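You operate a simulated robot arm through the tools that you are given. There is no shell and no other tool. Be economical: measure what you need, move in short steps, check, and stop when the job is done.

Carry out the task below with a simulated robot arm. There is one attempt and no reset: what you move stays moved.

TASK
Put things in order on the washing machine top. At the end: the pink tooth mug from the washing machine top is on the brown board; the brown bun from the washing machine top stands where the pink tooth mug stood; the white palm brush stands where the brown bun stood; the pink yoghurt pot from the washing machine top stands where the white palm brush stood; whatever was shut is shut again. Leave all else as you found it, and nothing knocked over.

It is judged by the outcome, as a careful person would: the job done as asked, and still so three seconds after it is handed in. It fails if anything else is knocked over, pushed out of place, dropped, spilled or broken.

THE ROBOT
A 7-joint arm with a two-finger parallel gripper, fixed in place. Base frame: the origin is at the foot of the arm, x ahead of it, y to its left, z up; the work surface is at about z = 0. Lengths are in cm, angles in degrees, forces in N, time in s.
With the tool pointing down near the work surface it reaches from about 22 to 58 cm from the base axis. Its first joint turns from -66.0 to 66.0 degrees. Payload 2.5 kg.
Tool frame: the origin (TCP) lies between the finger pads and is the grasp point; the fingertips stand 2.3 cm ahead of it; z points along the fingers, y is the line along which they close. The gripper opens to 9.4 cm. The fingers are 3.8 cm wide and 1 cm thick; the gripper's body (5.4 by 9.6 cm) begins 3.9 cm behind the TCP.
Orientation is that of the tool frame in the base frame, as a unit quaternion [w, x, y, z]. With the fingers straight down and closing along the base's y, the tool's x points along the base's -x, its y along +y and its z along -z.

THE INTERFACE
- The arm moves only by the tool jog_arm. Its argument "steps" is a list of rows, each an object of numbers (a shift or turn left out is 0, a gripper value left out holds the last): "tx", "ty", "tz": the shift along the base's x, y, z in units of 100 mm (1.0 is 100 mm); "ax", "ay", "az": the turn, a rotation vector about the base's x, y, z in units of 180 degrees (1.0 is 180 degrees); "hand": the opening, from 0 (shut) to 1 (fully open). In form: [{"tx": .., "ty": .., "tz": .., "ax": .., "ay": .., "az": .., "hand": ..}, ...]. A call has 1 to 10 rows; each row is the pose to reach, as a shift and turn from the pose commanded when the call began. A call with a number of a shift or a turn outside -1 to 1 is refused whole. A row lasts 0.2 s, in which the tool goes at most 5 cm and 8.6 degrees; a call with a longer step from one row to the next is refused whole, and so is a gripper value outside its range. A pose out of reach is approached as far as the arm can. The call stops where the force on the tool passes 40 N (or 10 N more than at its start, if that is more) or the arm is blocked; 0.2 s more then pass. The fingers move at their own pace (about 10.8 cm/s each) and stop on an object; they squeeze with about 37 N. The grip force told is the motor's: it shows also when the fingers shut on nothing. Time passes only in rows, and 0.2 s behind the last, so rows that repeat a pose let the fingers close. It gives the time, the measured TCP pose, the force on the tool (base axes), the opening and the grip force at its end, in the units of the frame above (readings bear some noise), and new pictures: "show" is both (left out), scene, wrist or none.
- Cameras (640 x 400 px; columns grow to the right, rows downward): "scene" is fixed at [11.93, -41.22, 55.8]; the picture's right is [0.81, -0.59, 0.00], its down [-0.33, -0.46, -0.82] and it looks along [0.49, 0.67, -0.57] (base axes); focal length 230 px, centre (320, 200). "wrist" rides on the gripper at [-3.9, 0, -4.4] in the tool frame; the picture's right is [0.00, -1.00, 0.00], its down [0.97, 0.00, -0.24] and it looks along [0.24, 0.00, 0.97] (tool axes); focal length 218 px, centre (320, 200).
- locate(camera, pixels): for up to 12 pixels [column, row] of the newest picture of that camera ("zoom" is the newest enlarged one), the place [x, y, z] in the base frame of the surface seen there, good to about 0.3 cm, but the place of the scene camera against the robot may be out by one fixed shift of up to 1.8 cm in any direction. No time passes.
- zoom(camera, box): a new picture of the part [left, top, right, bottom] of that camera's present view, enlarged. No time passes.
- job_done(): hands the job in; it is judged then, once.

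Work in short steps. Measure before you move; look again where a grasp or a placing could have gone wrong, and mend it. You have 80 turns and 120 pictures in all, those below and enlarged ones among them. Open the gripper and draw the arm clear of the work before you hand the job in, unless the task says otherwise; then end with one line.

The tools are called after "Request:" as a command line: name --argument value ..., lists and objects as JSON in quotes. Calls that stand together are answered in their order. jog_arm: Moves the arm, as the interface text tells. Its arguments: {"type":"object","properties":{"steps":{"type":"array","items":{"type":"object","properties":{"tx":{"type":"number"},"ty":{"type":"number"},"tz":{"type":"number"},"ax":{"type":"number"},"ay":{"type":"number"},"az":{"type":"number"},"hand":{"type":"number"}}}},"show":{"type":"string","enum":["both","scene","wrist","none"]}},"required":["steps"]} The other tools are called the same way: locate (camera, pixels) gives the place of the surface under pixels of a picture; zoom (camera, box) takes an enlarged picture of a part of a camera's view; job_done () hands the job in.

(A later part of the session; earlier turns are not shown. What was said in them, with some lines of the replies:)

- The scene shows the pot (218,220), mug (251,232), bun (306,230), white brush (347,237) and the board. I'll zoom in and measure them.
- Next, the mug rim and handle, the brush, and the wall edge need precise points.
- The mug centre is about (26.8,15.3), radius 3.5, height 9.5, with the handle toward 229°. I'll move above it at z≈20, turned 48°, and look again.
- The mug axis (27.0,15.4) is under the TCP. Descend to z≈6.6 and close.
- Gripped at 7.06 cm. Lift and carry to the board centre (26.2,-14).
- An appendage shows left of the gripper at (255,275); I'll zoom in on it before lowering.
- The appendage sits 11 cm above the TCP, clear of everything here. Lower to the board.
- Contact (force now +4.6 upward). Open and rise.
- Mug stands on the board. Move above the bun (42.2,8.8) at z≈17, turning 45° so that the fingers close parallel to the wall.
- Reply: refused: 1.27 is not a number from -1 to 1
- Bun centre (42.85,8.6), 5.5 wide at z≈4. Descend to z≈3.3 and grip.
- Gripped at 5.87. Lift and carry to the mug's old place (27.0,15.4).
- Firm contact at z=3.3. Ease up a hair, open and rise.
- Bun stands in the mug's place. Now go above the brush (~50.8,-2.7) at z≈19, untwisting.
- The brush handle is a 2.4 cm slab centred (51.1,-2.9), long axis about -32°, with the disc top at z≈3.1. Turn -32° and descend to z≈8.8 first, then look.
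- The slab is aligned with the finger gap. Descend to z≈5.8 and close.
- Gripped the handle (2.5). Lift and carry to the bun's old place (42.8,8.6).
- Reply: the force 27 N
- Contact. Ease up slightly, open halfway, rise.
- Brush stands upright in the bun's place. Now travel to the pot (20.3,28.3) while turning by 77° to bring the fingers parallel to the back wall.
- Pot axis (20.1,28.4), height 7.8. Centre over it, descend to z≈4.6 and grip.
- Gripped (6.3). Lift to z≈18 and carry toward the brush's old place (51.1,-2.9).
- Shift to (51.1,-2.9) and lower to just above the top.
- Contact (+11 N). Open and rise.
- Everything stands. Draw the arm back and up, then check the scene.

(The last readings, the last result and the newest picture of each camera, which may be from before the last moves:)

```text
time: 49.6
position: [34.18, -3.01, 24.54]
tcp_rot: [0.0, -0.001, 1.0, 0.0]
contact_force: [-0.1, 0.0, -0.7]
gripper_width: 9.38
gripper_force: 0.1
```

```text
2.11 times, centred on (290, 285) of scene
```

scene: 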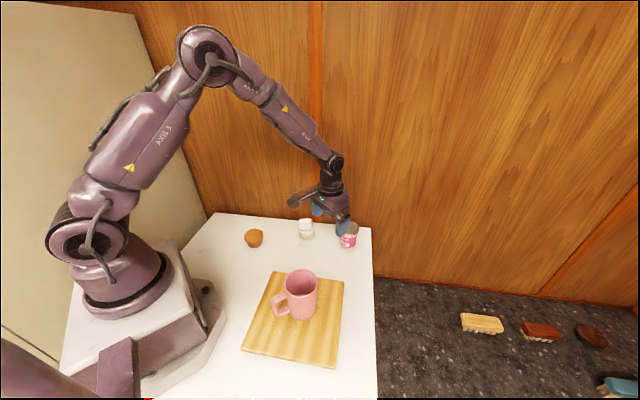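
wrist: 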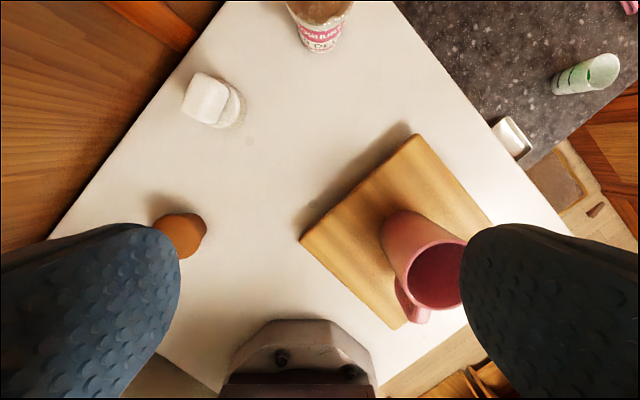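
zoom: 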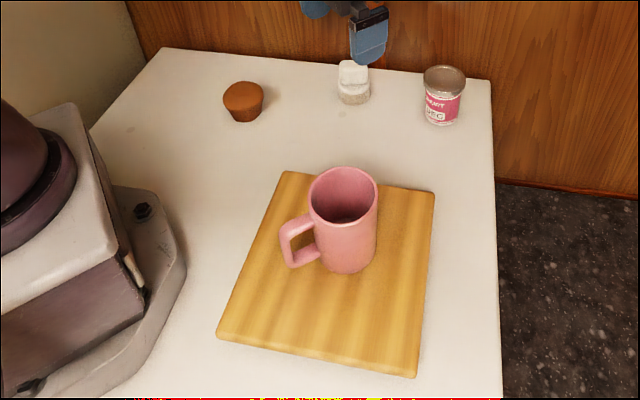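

The bun looks a little tilted; look closer.

Request:
zoom --camera "scene" --box '[230, 215, 280, 260]'

Request:
zoom --camera "scene" --box '[290, 210, 370, 255]'

```text
8.89 times, centred on (255, 238) of scene
```

zoom: 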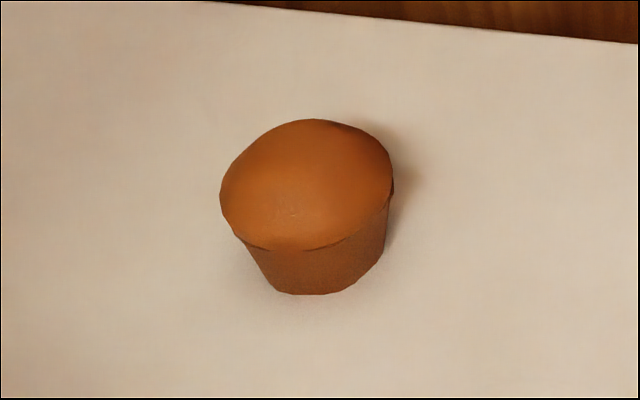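

```text
8.00 times, centred on (330, 232) of scene
```

zoom: 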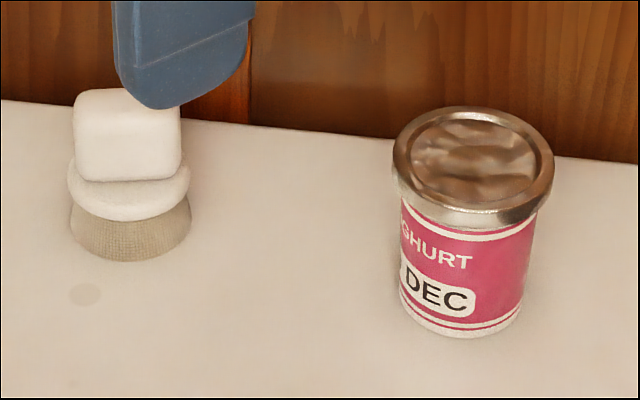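

The bun's lean matches the camera perspective (the verticals' vanishing point), so it stands upright. All four items are placed and the arm is clear with the gripper open.

Request:
job_done

```text
The job is handed in.
```

The job is handed in: the mug is on the board, the bun is where the mug stood, the brush is where the bun stood, and the pot is where the brush stood. All four were upright in the last pictures, nothing else was moved, and nothing shut had to be opened.
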